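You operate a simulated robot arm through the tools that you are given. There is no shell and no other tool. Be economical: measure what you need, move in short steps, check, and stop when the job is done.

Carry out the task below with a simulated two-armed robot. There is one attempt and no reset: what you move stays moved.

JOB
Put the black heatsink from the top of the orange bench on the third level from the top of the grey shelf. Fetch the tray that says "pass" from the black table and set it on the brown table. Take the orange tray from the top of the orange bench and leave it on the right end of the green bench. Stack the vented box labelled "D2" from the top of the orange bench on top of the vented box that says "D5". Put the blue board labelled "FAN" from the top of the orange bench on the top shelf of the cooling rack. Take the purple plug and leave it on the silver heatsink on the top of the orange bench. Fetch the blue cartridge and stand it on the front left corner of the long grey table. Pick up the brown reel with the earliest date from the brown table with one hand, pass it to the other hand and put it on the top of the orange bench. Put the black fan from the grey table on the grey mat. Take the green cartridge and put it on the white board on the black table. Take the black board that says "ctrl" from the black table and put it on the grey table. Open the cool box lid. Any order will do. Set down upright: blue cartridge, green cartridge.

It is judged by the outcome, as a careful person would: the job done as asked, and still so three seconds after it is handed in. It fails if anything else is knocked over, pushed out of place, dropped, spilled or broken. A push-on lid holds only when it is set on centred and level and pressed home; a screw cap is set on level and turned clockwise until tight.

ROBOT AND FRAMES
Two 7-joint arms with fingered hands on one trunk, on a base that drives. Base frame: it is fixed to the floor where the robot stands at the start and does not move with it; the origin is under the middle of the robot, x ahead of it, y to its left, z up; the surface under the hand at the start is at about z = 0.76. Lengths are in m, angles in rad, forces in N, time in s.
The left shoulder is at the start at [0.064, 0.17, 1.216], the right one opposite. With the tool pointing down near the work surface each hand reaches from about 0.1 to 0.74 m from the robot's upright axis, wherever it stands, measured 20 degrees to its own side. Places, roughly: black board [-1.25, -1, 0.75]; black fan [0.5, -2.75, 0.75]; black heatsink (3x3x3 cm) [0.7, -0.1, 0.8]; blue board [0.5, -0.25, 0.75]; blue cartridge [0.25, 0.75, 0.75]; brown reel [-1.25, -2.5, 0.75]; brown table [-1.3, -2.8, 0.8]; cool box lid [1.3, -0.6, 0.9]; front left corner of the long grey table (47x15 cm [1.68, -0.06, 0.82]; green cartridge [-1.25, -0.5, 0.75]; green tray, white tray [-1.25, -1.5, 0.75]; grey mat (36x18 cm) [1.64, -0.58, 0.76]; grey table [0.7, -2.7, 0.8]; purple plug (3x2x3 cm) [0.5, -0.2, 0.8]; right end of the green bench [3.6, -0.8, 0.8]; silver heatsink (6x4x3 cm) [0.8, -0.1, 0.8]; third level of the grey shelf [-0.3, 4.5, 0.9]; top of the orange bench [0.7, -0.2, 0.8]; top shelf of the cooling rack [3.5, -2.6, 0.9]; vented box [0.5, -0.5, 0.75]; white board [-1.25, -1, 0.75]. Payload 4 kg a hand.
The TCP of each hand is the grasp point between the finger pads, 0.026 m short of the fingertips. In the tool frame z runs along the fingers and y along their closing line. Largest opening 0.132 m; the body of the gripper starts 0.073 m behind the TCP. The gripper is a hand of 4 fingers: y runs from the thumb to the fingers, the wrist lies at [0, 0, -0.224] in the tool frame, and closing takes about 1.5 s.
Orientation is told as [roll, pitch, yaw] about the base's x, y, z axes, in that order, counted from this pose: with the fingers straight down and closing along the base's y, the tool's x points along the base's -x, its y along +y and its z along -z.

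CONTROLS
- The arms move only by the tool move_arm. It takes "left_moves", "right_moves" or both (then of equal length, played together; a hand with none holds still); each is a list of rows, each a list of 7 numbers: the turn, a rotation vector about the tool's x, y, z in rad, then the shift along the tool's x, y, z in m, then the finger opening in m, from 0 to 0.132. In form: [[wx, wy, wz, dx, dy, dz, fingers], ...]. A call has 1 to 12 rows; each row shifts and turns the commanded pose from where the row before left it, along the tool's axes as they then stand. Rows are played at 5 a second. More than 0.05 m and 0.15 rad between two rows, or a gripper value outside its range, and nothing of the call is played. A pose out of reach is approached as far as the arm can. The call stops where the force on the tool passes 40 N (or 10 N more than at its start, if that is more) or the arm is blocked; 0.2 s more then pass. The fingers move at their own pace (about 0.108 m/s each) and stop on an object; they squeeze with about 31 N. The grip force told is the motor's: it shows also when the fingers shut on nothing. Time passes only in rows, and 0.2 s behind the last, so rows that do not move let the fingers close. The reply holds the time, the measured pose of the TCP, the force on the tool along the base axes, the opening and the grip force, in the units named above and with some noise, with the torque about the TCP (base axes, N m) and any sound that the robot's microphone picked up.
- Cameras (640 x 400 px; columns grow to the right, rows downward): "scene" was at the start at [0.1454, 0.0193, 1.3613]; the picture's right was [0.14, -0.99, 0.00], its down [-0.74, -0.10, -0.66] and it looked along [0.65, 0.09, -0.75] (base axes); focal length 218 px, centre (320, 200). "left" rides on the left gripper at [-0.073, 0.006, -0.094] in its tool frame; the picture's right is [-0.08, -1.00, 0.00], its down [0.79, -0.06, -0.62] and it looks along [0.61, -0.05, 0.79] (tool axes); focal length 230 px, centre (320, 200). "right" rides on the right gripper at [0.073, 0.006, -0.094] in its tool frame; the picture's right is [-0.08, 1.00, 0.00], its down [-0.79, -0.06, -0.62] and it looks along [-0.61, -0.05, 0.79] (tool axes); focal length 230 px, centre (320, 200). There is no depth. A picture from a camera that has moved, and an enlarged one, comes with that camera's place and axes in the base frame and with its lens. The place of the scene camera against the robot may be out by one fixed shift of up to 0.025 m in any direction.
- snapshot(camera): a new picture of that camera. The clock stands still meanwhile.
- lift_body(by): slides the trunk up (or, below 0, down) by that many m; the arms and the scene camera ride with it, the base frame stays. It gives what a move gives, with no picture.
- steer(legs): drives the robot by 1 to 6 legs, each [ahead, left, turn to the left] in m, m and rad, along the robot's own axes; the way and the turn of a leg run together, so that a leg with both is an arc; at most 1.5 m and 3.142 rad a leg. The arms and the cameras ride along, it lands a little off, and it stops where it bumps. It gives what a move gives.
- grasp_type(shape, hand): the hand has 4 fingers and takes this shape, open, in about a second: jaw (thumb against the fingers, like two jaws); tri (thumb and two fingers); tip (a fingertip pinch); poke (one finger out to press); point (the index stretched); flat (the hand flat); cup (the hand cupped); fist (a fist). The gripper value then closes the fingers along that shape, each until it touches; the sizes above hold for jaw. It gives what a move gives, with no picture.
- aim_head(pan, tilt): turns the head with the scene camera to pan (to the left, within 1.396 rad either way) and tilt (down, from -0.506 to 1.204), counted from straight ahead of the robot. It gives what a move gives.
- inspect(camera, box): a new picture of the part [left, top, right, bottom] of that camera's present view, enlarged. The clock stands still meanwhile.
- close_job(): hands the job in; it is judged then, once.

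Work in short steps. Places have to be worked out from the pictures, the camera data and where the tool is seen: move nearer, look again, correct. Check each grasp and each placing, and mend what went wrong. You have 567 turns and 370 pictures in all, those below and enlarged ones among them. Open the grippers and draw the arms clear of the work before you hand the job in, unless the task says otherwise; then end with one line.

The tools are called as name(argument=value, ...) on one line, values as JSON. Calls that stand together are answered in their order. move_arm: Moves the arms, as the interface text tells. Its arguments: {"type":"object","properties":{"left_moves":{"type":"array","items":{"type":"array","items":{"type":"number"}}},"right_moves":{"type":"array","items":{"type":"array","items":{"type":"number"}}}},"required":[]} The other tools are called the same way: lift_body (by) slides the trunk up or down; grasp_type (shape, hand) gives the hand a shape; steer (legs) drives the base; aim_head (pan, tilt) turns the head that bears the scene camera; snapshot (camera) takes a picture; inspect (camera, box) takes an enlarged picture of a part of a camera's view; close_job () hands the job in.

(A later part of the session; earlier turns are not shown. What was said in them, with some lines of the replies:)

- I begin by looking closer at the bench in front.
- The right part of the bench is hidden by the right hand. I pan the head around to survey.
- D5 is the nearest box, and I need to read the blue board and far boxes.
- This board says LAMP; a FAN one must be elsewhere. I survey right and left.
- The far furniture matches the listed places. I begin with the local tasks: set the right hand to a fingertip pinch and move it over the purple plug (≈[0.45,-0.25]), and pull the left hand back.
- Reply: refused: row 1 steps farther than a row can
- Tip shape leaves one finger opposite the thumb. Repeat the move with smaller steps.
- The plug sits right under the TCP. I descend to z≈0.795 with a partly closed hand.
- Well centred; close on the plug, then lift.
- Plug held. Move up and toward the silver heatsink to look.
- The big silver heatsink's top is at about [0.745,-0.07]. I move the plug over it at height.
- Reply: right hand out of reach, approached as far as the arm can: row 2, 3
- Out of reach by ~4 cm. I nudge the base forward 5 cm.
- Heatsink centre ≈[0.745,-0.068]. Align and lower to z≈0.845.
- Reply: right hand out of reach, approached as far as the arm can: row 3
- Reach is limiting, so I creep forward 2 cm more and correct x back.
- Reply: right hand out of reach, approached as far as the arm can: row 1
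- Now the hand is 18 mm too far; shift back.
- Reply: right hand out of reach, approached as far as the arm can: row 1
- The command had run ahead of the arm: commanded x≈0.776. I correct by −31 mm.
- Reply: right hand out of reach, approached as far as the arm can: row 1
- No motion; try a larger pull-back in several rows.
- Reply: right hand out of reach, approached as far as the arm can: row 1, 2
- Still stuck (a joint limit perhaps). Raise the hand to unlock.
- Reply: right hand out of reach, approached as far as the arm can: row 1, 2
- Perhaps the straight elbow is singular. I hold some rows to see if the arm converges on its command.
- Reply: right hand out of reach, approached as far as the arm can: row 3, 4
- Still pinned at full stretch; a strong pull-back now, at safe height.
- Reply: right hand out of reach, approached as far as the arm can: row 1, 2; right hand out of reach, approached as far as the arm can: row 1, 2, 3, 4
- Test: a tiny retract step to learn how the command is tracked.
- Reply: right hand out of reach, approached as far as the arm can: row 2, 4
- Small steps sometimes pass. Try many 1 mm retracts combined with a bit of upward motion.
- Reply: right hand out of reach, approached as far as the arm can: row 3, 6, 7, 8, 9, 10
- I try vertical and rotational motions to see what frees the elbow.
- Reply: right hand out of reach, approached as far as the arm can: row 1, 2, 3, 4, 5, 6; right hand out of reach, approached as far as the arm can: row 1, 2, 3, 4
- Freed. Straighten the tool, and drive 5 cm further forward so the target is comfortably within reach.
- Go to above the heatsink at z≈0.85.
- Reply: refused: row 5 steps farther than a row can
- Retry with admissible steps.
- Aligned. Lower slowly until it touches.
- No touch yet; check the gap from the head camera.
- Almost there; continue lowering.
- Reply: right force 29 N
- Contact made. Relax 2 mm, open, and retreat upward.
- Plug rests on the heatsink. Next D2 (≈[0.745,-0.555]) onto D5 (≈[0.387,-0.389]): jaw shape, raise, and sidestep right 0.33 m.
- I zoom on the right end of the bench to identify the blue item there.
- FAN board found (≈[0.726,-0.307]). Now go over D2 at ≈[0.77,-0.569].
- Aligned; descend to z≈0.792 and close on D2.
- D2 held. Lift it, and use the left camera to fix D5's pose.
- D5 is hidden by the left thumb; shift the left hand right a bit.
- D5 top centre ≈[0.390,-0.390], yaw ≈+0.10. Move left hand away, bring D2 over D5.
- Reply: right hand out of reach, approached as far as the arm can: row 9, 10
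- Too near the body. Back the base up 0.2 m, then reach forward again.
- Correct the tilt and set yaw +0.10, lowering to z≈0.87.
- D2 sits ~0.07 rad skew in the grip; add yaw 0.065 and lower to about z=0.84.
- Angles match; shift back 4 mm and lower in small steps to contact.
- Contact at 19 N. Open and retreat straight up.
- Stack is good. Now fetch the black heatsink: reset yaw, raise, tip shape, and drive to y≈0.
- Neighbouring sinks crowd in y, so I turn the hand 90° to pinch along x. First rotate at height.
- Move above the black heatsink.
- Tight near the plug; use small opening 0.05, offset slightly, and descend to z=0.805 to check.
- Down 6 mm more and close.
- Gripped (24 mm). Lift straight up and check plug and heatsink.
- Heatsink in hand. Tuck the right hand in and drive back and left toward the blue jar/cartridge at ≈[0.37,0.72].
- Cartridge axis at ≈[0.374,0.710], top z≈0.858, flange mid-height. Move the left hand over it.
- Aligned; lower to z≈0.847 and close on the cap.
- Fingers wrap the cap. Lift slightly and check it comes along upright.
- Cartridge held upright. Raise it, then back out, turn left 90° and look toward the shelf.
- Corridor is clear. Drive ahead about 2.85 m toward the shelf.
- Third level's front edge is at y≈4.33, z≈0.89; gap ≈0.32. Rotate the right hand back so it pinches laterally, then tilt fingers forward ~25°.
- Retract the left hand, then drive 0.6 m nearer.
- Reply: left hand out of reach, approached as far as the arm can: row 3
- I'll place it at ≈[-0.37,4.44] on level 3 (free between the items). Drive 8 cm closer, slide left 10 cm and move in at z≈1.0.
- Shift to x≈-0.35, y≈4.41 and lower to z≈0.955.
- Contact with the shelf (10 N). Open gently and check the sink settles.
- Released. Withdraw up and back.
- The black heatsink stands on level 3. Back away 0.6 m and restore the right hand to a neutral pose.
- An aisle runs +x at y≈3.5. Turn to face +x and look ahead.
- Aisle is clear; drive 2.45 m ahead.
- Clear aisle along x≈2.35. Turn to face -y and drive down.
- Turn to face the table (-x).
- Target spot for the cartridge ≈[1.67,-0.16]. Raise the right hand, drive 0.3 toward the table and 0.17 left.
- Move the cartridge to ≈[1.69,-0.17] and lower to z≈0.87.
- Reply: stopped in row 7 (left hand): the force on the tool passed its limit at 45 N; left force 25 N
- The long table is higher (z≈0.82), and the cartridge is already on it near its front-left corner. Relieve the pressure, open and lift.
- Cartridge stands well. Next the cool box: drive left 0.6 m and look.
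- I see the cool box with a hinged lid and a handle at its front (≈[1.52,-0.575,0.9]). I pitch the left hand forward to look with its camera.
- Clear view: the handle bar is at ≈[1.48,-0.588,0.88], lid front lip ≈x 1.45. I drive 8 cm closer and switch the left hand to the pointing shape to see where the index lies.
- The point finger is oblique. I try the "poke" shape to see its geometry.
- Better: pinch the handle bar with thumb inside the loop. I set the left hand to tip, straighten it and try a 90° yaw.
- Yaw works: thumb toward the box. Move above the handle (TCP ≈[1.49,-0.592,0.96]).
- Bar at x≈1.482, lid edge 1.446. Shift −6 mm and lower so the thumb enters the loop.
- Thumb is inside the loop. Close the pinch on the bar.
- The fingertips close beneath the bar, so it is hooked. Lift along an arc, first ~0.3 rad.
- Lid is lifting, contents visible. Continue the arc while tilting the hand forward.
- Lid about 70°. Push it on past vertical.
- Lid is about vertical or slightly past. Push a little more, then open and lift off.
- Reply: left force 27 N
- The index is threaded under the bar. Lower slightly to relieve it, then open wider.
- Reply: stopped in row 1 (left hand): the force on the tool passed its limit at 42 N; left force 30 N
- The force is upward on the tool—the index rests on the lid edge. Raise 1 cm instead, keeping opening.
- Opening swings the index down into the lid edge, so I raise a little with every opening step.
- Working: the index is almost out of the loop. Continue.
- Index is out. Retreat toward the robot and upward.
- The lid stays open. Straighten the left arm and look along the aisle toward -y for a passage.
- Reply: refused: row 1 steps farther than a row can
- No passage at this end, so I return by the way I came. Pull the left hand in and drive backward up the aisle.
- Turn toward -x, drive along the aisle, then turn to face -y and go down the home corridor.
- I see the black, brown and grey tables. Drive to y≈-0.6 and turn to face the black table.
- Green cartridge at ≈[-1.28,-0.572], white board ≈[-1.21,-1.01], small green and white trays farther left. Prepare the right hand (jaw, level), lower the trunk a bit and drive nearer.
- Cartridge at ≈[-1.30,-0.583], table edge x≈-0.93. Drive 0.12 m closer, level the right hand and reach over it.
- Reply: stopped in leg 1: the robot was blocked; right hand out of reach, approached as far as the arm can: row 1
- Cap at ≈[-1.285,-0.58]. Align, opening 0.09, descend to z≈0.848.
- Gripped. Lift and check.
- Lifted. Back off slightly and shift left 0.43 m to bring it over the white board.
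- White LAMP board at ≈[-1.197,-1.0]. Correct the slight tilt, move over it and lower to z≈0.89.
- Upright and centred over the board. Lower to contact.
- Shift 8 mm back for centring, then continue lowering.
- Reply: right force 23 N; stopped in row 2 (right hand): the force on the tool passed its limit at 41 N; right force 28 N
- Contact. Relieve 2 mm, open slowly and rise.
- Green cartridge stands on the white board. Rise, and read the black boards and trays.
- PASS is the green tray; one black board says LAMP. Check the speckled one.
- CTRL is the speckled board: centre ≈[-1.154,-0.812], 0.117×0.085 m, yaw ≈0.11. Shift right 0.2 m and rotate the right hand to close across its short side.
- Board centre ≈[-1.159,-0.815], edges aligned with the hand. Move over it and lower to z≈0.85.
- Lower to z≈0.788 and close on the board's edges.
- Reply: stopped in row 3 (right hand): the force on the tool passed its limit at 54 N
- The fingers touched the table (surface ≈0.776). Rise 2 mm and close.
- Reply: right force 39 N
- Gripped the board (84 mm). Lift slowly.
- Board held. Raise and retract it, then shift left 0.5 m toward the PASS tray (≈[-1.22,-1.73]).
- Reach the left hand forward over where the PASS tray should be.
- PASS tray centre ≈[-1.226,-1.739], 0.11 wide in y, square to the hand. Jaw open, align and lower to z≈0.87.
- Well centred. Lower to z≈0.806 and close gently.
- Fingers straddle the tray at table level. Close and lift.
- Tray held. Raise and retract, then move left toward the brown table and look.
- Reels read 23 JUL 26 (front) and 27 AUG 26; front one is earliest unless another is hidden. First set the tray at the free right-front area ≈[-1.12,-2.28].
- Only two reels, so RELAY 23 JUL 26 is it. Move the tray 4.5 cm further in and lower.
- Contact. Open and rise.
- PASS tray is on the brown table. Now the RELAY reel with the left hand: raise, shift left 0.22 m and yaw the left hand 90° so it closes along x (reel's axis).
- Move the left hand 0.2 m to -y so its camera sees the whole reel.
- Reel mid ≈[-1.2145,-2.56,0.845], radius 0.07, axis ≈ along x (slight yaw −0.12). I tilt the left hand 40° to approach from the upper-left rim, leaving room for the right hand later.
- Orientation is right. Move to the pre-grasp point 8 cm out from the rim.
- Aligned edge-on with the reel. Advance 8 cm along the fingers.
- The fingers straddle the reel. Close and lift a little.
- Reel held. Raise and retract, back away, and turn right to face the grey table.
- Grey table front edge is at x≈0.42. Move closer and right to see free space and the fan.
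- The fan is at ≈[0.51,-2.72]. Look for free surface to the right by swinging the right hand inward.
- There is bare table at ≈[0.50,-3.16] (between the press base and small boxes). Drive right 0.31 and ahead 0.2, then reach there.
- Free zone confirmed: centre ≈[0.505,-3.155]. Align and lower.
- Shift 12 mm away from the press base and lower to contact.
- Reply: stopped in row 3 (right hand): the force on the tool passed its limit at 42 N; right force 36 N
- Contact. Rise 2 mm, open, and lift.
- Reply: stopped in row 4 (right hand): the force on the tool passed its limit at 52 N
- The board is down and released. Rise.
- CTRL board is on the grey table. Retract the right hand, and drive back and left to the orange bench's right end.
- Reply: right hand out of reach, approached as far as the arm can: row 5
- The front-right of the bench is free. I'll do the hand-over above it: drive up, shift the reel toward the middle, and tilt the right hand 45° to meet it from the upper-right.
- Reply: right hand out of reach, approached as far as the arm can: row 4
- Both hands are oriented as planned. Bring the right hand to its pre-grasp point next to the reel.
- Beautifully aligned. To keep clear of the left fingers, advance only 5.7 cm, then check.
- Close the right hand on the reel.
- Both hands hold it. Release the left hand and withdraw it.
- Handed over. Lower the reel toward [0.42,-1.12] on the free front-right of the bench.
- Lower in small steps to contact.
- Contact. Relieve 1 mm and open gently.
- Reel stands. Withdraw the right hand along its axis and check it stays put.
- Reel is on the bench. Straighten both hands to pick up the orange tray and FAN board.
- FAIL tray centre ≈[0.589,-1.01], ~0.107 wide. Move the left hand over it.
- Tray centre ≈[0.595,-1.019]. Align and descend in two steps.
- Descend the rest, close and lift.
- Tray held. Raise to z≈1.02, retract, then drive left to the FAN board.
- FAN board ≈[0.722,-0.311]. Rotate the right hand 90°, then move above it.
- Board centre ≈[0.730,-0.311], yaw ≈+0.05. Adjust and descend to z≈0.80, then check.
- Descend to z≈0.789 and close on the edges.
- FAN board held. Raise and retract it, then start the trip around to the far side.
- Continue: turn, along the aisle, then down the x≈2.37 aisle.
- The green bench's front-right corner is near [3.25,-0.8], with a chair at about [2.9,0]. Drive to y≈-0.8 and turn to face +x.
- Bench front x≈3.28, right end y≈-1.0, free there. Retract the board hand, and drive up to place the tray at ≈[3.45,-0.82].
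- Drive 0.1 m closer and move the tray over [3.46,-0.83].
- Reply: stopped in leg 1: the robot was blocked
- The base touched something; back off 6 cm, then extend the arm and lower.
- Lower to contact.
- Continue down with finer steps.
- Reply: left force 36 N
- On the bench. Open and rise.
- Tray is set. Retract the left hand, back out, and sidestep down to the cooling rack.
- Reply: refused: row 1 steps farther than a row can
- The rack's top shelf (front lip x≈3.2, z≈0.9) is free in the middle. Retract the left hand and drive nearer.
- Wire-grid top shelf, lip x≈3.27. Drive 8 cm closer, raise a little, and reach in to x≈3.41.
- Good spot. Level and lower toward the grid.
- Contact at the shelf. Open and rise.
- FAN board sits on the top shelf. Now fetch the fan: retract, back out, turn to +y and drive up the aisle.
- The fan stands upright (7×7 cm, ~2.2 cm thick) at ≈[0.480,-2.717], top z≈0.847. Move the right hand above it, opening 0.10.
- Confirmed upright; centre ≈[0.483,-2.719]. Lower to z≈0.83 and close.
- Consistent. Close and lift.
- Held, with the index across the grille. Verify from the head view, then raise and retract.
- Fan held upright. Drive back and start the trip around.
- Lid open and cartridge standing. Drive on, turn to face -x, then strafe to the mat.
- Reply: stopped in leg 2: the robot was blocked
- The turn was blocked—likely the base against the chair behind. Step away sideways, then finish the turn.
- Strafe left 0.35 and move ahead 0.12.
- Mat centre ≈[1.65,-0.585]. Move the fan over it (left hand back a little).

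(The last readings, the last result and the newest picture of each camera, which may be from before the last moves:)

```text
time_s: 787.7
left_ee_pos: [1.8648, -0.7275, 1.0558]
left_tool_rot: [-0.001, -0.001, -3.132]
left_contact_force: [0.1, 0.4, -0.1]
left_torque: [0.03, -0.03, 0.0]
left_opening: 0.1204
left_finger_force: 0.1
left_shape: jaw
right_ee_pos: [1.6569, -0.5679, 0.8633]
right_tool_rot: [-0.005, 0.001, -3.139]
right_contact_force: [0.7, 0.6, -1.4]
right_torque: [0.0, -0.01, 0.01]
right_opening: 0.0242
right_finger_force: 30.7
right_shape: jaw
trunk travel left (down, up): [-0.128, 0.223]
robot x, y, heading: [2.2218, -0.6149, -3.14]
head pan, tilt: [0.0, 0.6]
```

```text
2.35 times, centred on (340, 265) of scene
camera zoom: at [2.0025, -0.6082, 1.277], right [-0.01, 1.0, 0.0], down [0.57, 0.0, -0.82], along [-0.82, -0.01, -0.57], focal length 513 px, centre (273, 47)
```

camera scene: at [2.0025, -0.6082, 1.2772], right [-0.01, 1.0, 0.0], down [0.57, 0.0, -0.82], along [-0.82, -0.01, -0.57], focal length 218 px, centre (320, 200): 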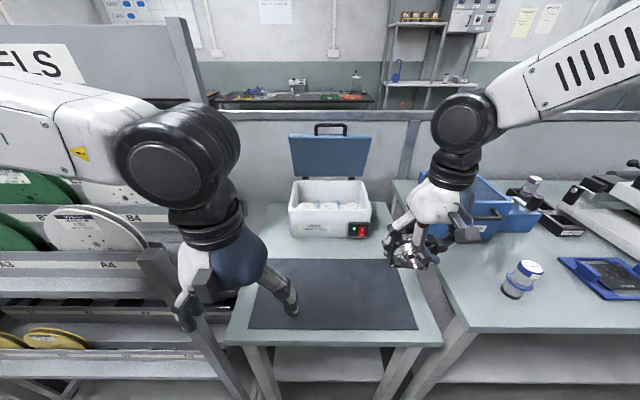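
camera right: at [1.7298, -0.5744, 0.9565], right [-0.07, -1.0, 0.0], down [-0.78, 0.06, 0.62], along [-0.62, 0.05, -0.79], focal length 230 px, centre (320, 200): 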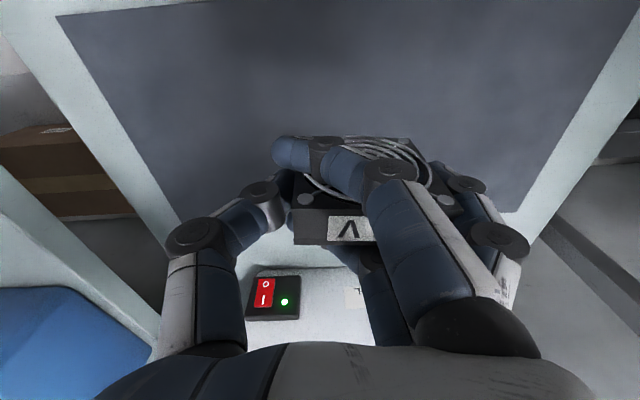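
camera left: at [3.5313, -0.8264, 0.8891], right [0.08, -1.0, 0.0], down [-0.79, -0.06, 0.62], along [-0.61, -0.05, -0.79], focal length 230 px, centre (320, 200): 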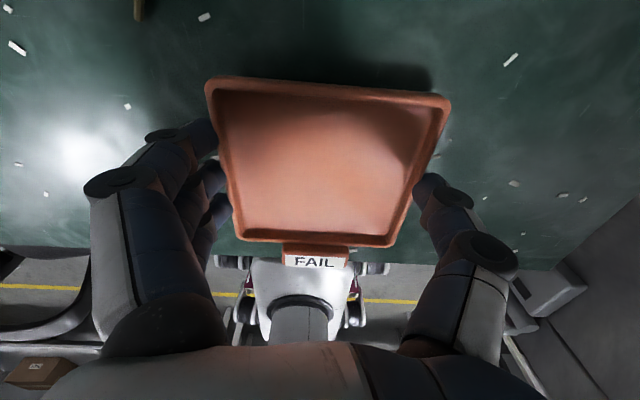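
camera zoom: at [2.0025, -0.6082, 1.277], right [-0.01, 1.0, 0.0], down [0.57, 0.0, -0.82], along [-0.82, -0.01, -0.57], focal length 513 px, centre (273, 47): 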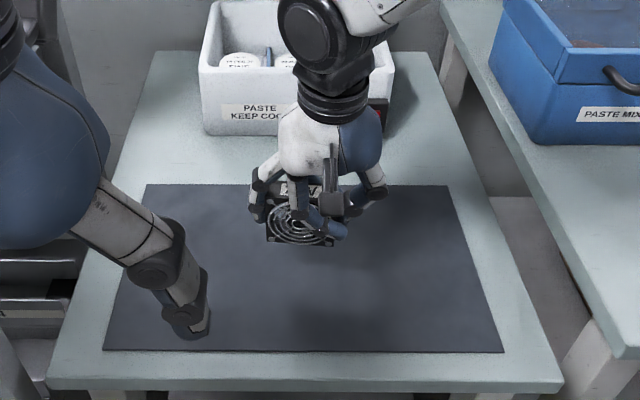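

Over the mat. Lower to contact.

move_arm(right_moves=[[0, 0, 0, 0.01, 0, 0.02, 0.03], [0, 0, 0, 0, 0, 0.015, 0.03], [0, 0, 0, 0, 0, 0, 0.03]])

move_arm(right_moves=[[0, 0, 0, 0, 0, 0.005, 0.03], [0, 0, 0, 0, 0, 0.004, 0.03], [0, 0, 0, 0, 0, 0, 0.03]])

move_arm(right_moves=[[0, 0, 0, 0, 0, 0.003, 0.03], [0, 0, 0, 0, 0, 0.003, 0.03], [0, 0, 0, 0, 0, 0, 0.03]])

```text
time_s: 788.5
left_ee_pos: [1.8641, -0.728, 1.0549]
left_tool_rot: [-0.001, -0.002, -3.132]
left_contact_force: [0.0, 0.2, 0.5]
left_torque: [-0.01, 0.03, -0.05]
left_opening: 0.1199
left_finger_force: 0.1
left_shape: jaw
right_ee_pos: [1.6684, -0.5653, 0.8274]
right_tool_rot: [-0.007, -0.003, -3.137]
right_contact_force: [-0.1, 0.1, -2.2]
right_torque: [0.03, 0.0, 0.01]
right_opening: 0.0246
right_finger_force: 30.4
right_shape: jaw
trunk travel left (down, up): [-0.128, 0.223]
robot x, y, heading: [2.2213, -0.6124, -3.136]
head pan, tilt: [0.0, 0.6]
```

```text
time_s: 789.3
left_ee_pos: [1.8648, -0.7278, 1.0551]
left_tool_rot: [0.0, -0.003, -3.133]
left_contact_force: [0.3, 1.0, -0.8]
left_torque: [0.03, -0.03, 0.01]
left_opening: 0.1203
left_finger_force: 0.0
left_shape: jaw
right_ee_pos: [1.6673, -0.5684, 0.8196]
right_tool_rot: [-0.005, -0.001, -3.137]
right_contact_force: [0.0, -0.4, -1.2]
right_torque: [0.05, 0.0, 0.01]
right_opening: 0.0243
right_finger_force: 30.9
right_shape: jaw
trunk travel left (down, up): [-0.128, 0.223]
robot x, y, heading: [2.2206, -0.6156, -3.136]
head pan, tilt: [0.0, 0.6]
```

```text
time_s: 790.1
left_ee_pos: [1.864, -0.7281, 1.0562]
left_tool_rot: [0.0, 0.0, -3.134]
left_contact_force: [0.8, -0.5, 0.2]
left_torque: [0.01, 0.01, -0.02]
left_opening: 0.1202
left_finger_force: 0.0
left_shape: jaw
right_ee_pos: [1.6676, -0.5688, 0.8143]
right_tool_rot: [-0.006, -0.002, -3.138]
right_contact_force: [0.0, 0.9, -1.4]
right_torque: [0.0, -0.02, -0.05]
right_opening: 0.0246
right_finger_force: 31.2
right_shape: jaw
trunk travel left (down, up): [-0.128, 0.223]
robot x, y, heading: [2.2178, -0.6182, -3.135]
head pan, tilt: [0.0, 0.6]
```

move_arm(right_moves=[[0, 0, 0, 0, 0, 0.003, 0.03], [0, 0, 0, 0, 0, 0.003, 0.03], [0, 0, 0, 0, 0, 0, 0.03]])

move_arm(right_moves=[[0, 0, 0, 0, 0, 0.003, 0.03], [0, 0, 0, 0, 0, 0, 0.03]])

inspect(camera="scene", box=[280, 220, 400, 310])

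```text
time_s: 790.9
left_ee_pos: [1.8651, -0.7273, 1.0543]
left_tool_rot: [0.001, -0.002, -3.133]
left_contact_force: [0.1, 0.5, -0.8]
left_torque: [0.01, 0.0, -0.02]
left_opening: 0.1206
left_finger_force: 0.0
left_shape: jaw
right_ee_pos: [1.667, -0.5687, 0.8076]
right_tool_rot: [-0.006, -0.001, -3.138]
right_contact_force: [-0.3, -0.2, -0.3]
right_torque: [0.02, -0.01, -0.02]
right_opening: 0.0246
right_finger_force: 30.9
right_shape: jaw
trunk travel left (down, up): [-0.128, 0.223]
robot x, y, heading: [2.2215, -0.6138, -3.138]
head pan, tilt: [0.0, 0.6]
```

```text
time_s: 791.5
left_ee_pos: [1.8633, -0.7282, 1.0542]
left_tool_rot: [-0.001, 0.0, -3.134]
left_contact_force: [0.7, 0.1, -0.1]
left_torque: [0.0, 0.03, 0.02]
left_opening: 0.1202
left_finger_force: 0.1
left_shape: jaw
right_ee_pos: [1.6679, -0.5681, 0.804]
right_tool_rot: [-0.006, -0.001, -3.138]
right_contact_force: [-0.6, 0.2, -0.6]
right_torque: [-0.01, 0.02, -0.02]
right_opening: 0.0245
right_finger_force: 31.1
right_shape: jaw
trunk travel left (down, up): [-0.128, 0.223]
robot x, y, heading: [2.219, -0.6162, -3.136]
head pan, tilt: [0.0, 0.6]
```

```text
4.44 times, centred on (340, 265) of scene
camera zoom: at [2.0033, -0.6082, 1.2773], right [-0.01, 1.0, 0.0], down [0.56, 0.0, -0.83], along [-0.83, -0.01, -0.56], focal length 970 px, centre (231, -89)
```

zoom: 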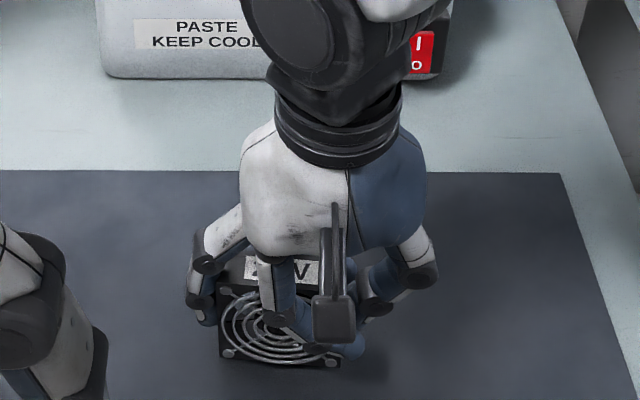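

Nearly there; keep lowering.

move_arm(right_moves=[[0, 0, 0, 0, 0, 0.003, 0.03], [0, 0, 0, 0, 0, 0, 0.03]])

move_arm(right_moves=[[0, 0, 0, 0, 0, 0.003, 0.03], [0, 0, 0, 0, 0, 0, 0.03]])

move_arm(right_moves=[[0, 0, 0, 0, 0, 0.003, 0.03], [0, 0, 0, 0, 0, 0, 0.03]])

```text
time_s: 792.1
left_ee_pos: [1.8649, -0.7279, 1.055]
left_tool_rot: [-0.002, -0.003, -3.134]
left_contact_force: [0.0, 0.7, -0.6]
left_torque: [-0.01, -0.01, 0.03]
left_opening: 0.1205
left_finger_force: 0.1
left_shape: jaw
right_ee_pos: [1.6672, -0.5668, 0.8]
right_tool_rot: [-0.005, -0.003, -3.138]
right_contact_force: [0.4, -0.2, -0.1]
right_torque: [0.01, 0.02, 0.01]
right_opening: 0.0243
right_finger_force: 31.1
right_shape: jaw
trunk travel left (down, up): [-0.128, 0.223]
robot x, y, heading: [2.2222, -0.6145, -3.135]
head pan, tilt: [0.0, 0.6]
```

```text
time_s: 792.7
left_ee_pos: [1.865, -0.7267, 1.0558]
left_tool_rot: [0.002, -0.003, -3.133]
left_contact_force: [-0.3, -0.1, -0.8]
left_torque: [0.01, 0.03, 0.01]
left_opening: 0.1201
left_finger_force: 0.0
left_shape: jaw
right_ee_pos: [1.6685, -0.5677, 0.7993]
right_tool_rot: [-0.006, -0.003, -3.139]
right_contact_force: [1.7, 3.9, 11.5]
right_torque: [-0.54, 0.01, 0.05]
right_opening: 0.0245
right_finger_force: 31.7
right_shape: jaw
trunk travel left (down, up): [-0.128, 0.223]
robot x, y, heading: [2.225, -0.6152, -3.134]
head pan, tilt: [0.0, 0.6]
```

```text
time_s: 793.3
left_ee_pos: [1.8651, -0.727, 1.0564]
left_tool_rot: [0.0, -0.005, -3.133]
left_contact_force: [1.4, 0.6, -0.1]
left_torque: [0.03, -0.01, -0.01]
left_opening: 0.1201
left_finger_force: 0.1
left_shape: jaw
right_ee_pos: [1.6672, -0.5668, 0.7977]
right_tool_rot: [-0.005, -0.005, -3.14]
right_contact_force: [1.5, 7.7, 23.5]
right_torque: [-0.47, 0.02, -0.06]
right_opening: 0.025
right_finger_force: 31.0
right_shape: jaw
trunk travel left (down, up): [-0.128, 0.223]
robot x, y, heading: [2.2242, -0.6169, -3.133]
head pan, tilt: [0.0, 0.6]
```

Contact. Check the fan's attitude before releasing.

snapshot(camera="right")

inspect(camera="scene", box=[300, 240, 380, 300])

snapshot(camera="left")

```text
123 pictures are left
camera right: at [1.7414, -0.5737, 0.8903], right [-0.08, -1.0, 0.0], down [-0.78, 0.06, 0.62], along [-0.62, 0.05, -0.78], focal length 230 px, centre (320, 200)
```

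right: 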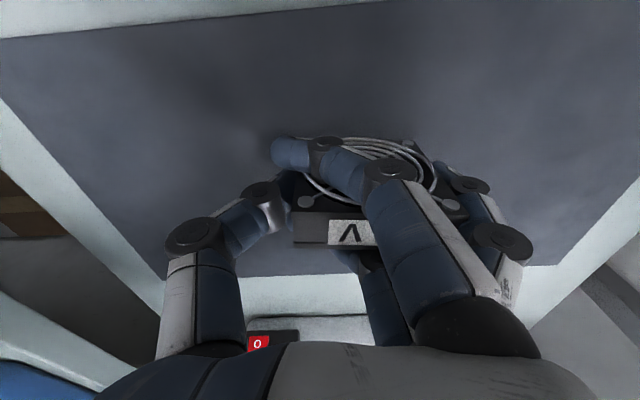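

```text
6.67 times, centred on (340, 270) of scene
camera zoom: at [2.0054, -0.6074, 1.2779], right [-0.01, 1.0, 0.0], down [0.56, 0.0, -0.83], along [-0.83, -0.01, -0.56], focal length 1455 px, centre (187, -267)
```

zoom: 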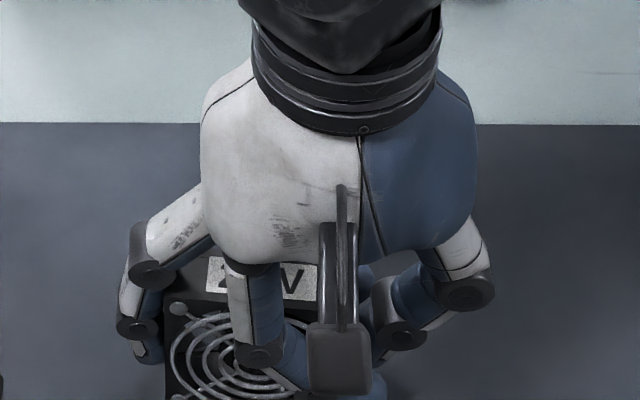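

```text
121 pictures are left
camera left: at [1.7933, -0.7328, 1.1498], right [-0.09, 1.0, 0.0], down [0.79, 0.07, 0.61], along [0.61, 0.05, -0.79], focal length 230 px, centre (320, 200)
```

left: 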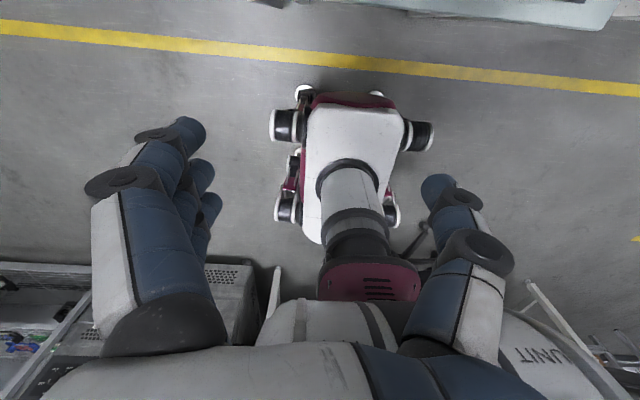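

Slight in-plane tilt only; release slowly so it settles.

move_arm(right_moves=[[0, 0, 0, 0, 0, -0.001, 0.035], [0, 0, 0, 0, 0, 0, 0.05], [0, 0, 0, 0, 0, 0, 0.065], [0, 0, 0, 0, 0, 0, 0.08], [0, 0, 0, 0, 0, 0, 0.1], [0, 0, 0, 0, 0, 0, 0.12], [0, 0, 0, 0, 0, 0, 0.13]])

snapshot(camera="right")

```text
time_s: 794.9
left_ee_pos: [1.8642, -0.7277, 1.0547]
left_tool_rot: [-0.001, -0.001, -3.134]
left_contact_force: [0.1, -0.5, -0.4]
left_torque: [0.01, 0.03, -0.03]
left_opening: 0.1203
left_finger_force: 0.1
left_shape: jaw
right_ee_pos: [1.6664, -0.5681, 0.7959]
right_tool_rot: [-0.005, -0.002, -3.139]
right_contact_force: [0.8, 0.6, 0.4]
right_torque: [0.0, 0.04, -0.01]
right_opening: 0.1301
right_finger_force: 0.0
right_shape: jaw
trunk travel left (down, up): [-0.128, 0.223]
robot x, y, heading: [2.2224, -0.618, -3.134]
head pan, tilt: [0.0, 0.6]
```

```text
120 pictures are left
camera right: at [1.7408, -0.5742, 0.8896], right [-0.07, -1.0, -0.01], down [-0.78, 0.06, 0.62], along [-0.62, 0.05, -0.79], focal length 230 px, centre (320, 200)
```

right: 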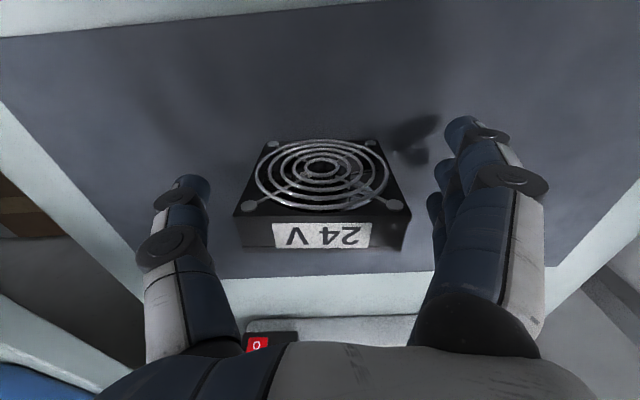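

The fan stands on the mat. Rise and check.

move_arm(right_moves=[[0, 0, 0, 0, 0, -0.03, 0.13], [0, 0, 0, 0, 0, -0.045, 0.13], [0, 0, 0, 0, 0, -0.045, 0.13], [0, 0, 0, 0.03, -0.02, -0.03, 0.13], [0, 0, 0, 0.04, -0.02, -0.01, 0.13]])

snapshot(camera="scene")

```text
time_s: 796.1
left_ee_pos: [1.8645, -0.7268, 1.0548]
left_tool_rot: [-0.001, 0.0, -3.133]
left_contact_force: [0.3, 0.6, -0.5]
left_torque: [-0.01, 0.02, -0.01]
left_opening: 0.1203
left_finger_force: 0.0
left_shape: jaw
right_ee_pos: [1.7366, -0.5272, 0.9576]
right_tool_rot: [-0.005, -0.002, -3.138]
right_contact_force: [0.2, 0.1, 0.4]
right_torque: [0.03, -0.02, 0.01]
right_opening: 0.1296
right_finger_force: 0.1
right_shape: jaw
trunk travel left (down, up): [-0.128, 0.223]
robot x, y, heading: [2.2221, -0.6169, -3.133]
head pan, tilt: [0.0, 0.6]
```

```text
119 pictures are left
camera scene: at [2.0043, -0.6079, 1.2776], right [-0.01, 1.0, 0.0], down [0.56, 0.0, -0.83], along [-0.83, -0.01, -0.56], focal length 218 px, centre (320, 200)
```

scene: 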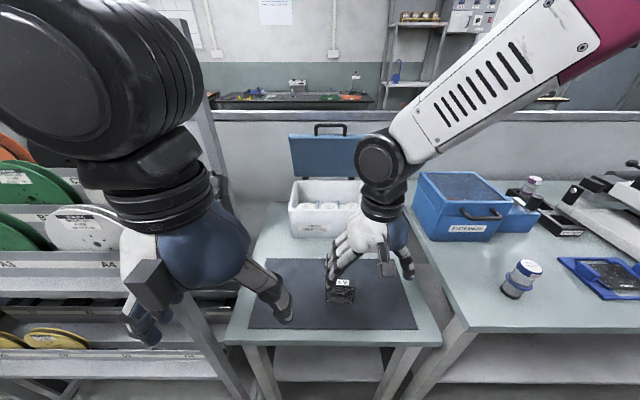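

All twelve tasks are done; draw clear by raising the hands and backing away, then a last look.

move_arm(right_moves=[[0, 0, 0, 0.03, -0.02, -0.03, 0.13], [0, 0, 0, 0.03, -0.02, -0.03, 0.13]])

steer(legs=[[-0.15, 0, 0]])

snapshot(camera="scene")

```text
time_s: 796.7
left_ee_pos: [1.8637, -0.7265, 1.0563]
left_tool_rot: [0.001, -0.002, -3.133]
left_contact_force: [-1.3, -0.5, -0.5]
left_torque: [0.02, -0.01, 0.0]
left_opening: 0.1203
left_finger_force: 0.0
left_shape: jaw
right_ee_pos: [1.7973, -0.4871, 1.0165]
right_tool_rot: [-0.007, 0.0, -3.137]
right_contact_force: [-0.2, 0.0, 0.8]
right_torque: [0.07, 0.04, 0.01]
right_opening: 0.1301
right_finger_force: 0.1
right_shape: jaw
trunk travel left (down, up): [-0.128, 0.223]
robot x, y, heading: [2.2194, -0.6115, -3.133]
head pan, tilt: [0.0, 0.6]
```

```text
time_s: 798.0
left_ee_pos: [2.013, -0.7254, 1.0559]
left_tool_rot: [0.001, -0.002, -3.135]
left_contact_force: [-0.3, 0.2, -1.5]
left_torque: [0.0, 0.01, 0.01]
left_opening: 0.12
left_finger_force: 0.0
left_shape: jaw
right_ee_pos: [1.9453, -0.4848, 1.0155]
right_tool_rot: [-0.005, -0.002, -3.14]
right_contact_force: [0.3, 0.0, 0.7]
right_torque: [-0.03, 0.03, 0.03]
right_opening: 0.1299
right_finger_force: 0.1
right_shape: jaw
trunk travel left (down, up): [-0.128, 0.223]
robot x, y, heading: [2.3728, -0.6155, -3.134]
head pan, tilt: [0.0, 0.6]
```

```text
118 pictures are left
camera scene: at [2.153, -0.6068, 1.2774], right [0.0, 1.0, 0.0], down [0.56, 0.0, -0.83], along [-0.83, 0.0, -0.56], focal length 218 px, centre (320, 200)
```

scene: 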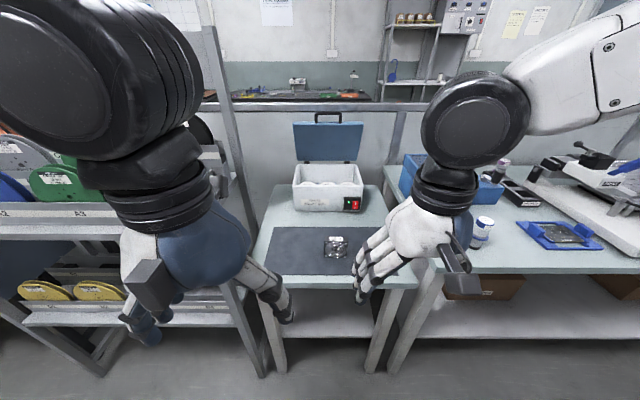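

Fan on the mat, lid open, cartridge standing, hands empty and clear. I hand the job in.

close_job()

```text
The job is handed in.
```

All twelve tasks are done and the job is handed in. The robot's base was blocked three times, twice against table fronts and once probably against a chair; I saw nothing displaced, but I did not check the chair afterwards.
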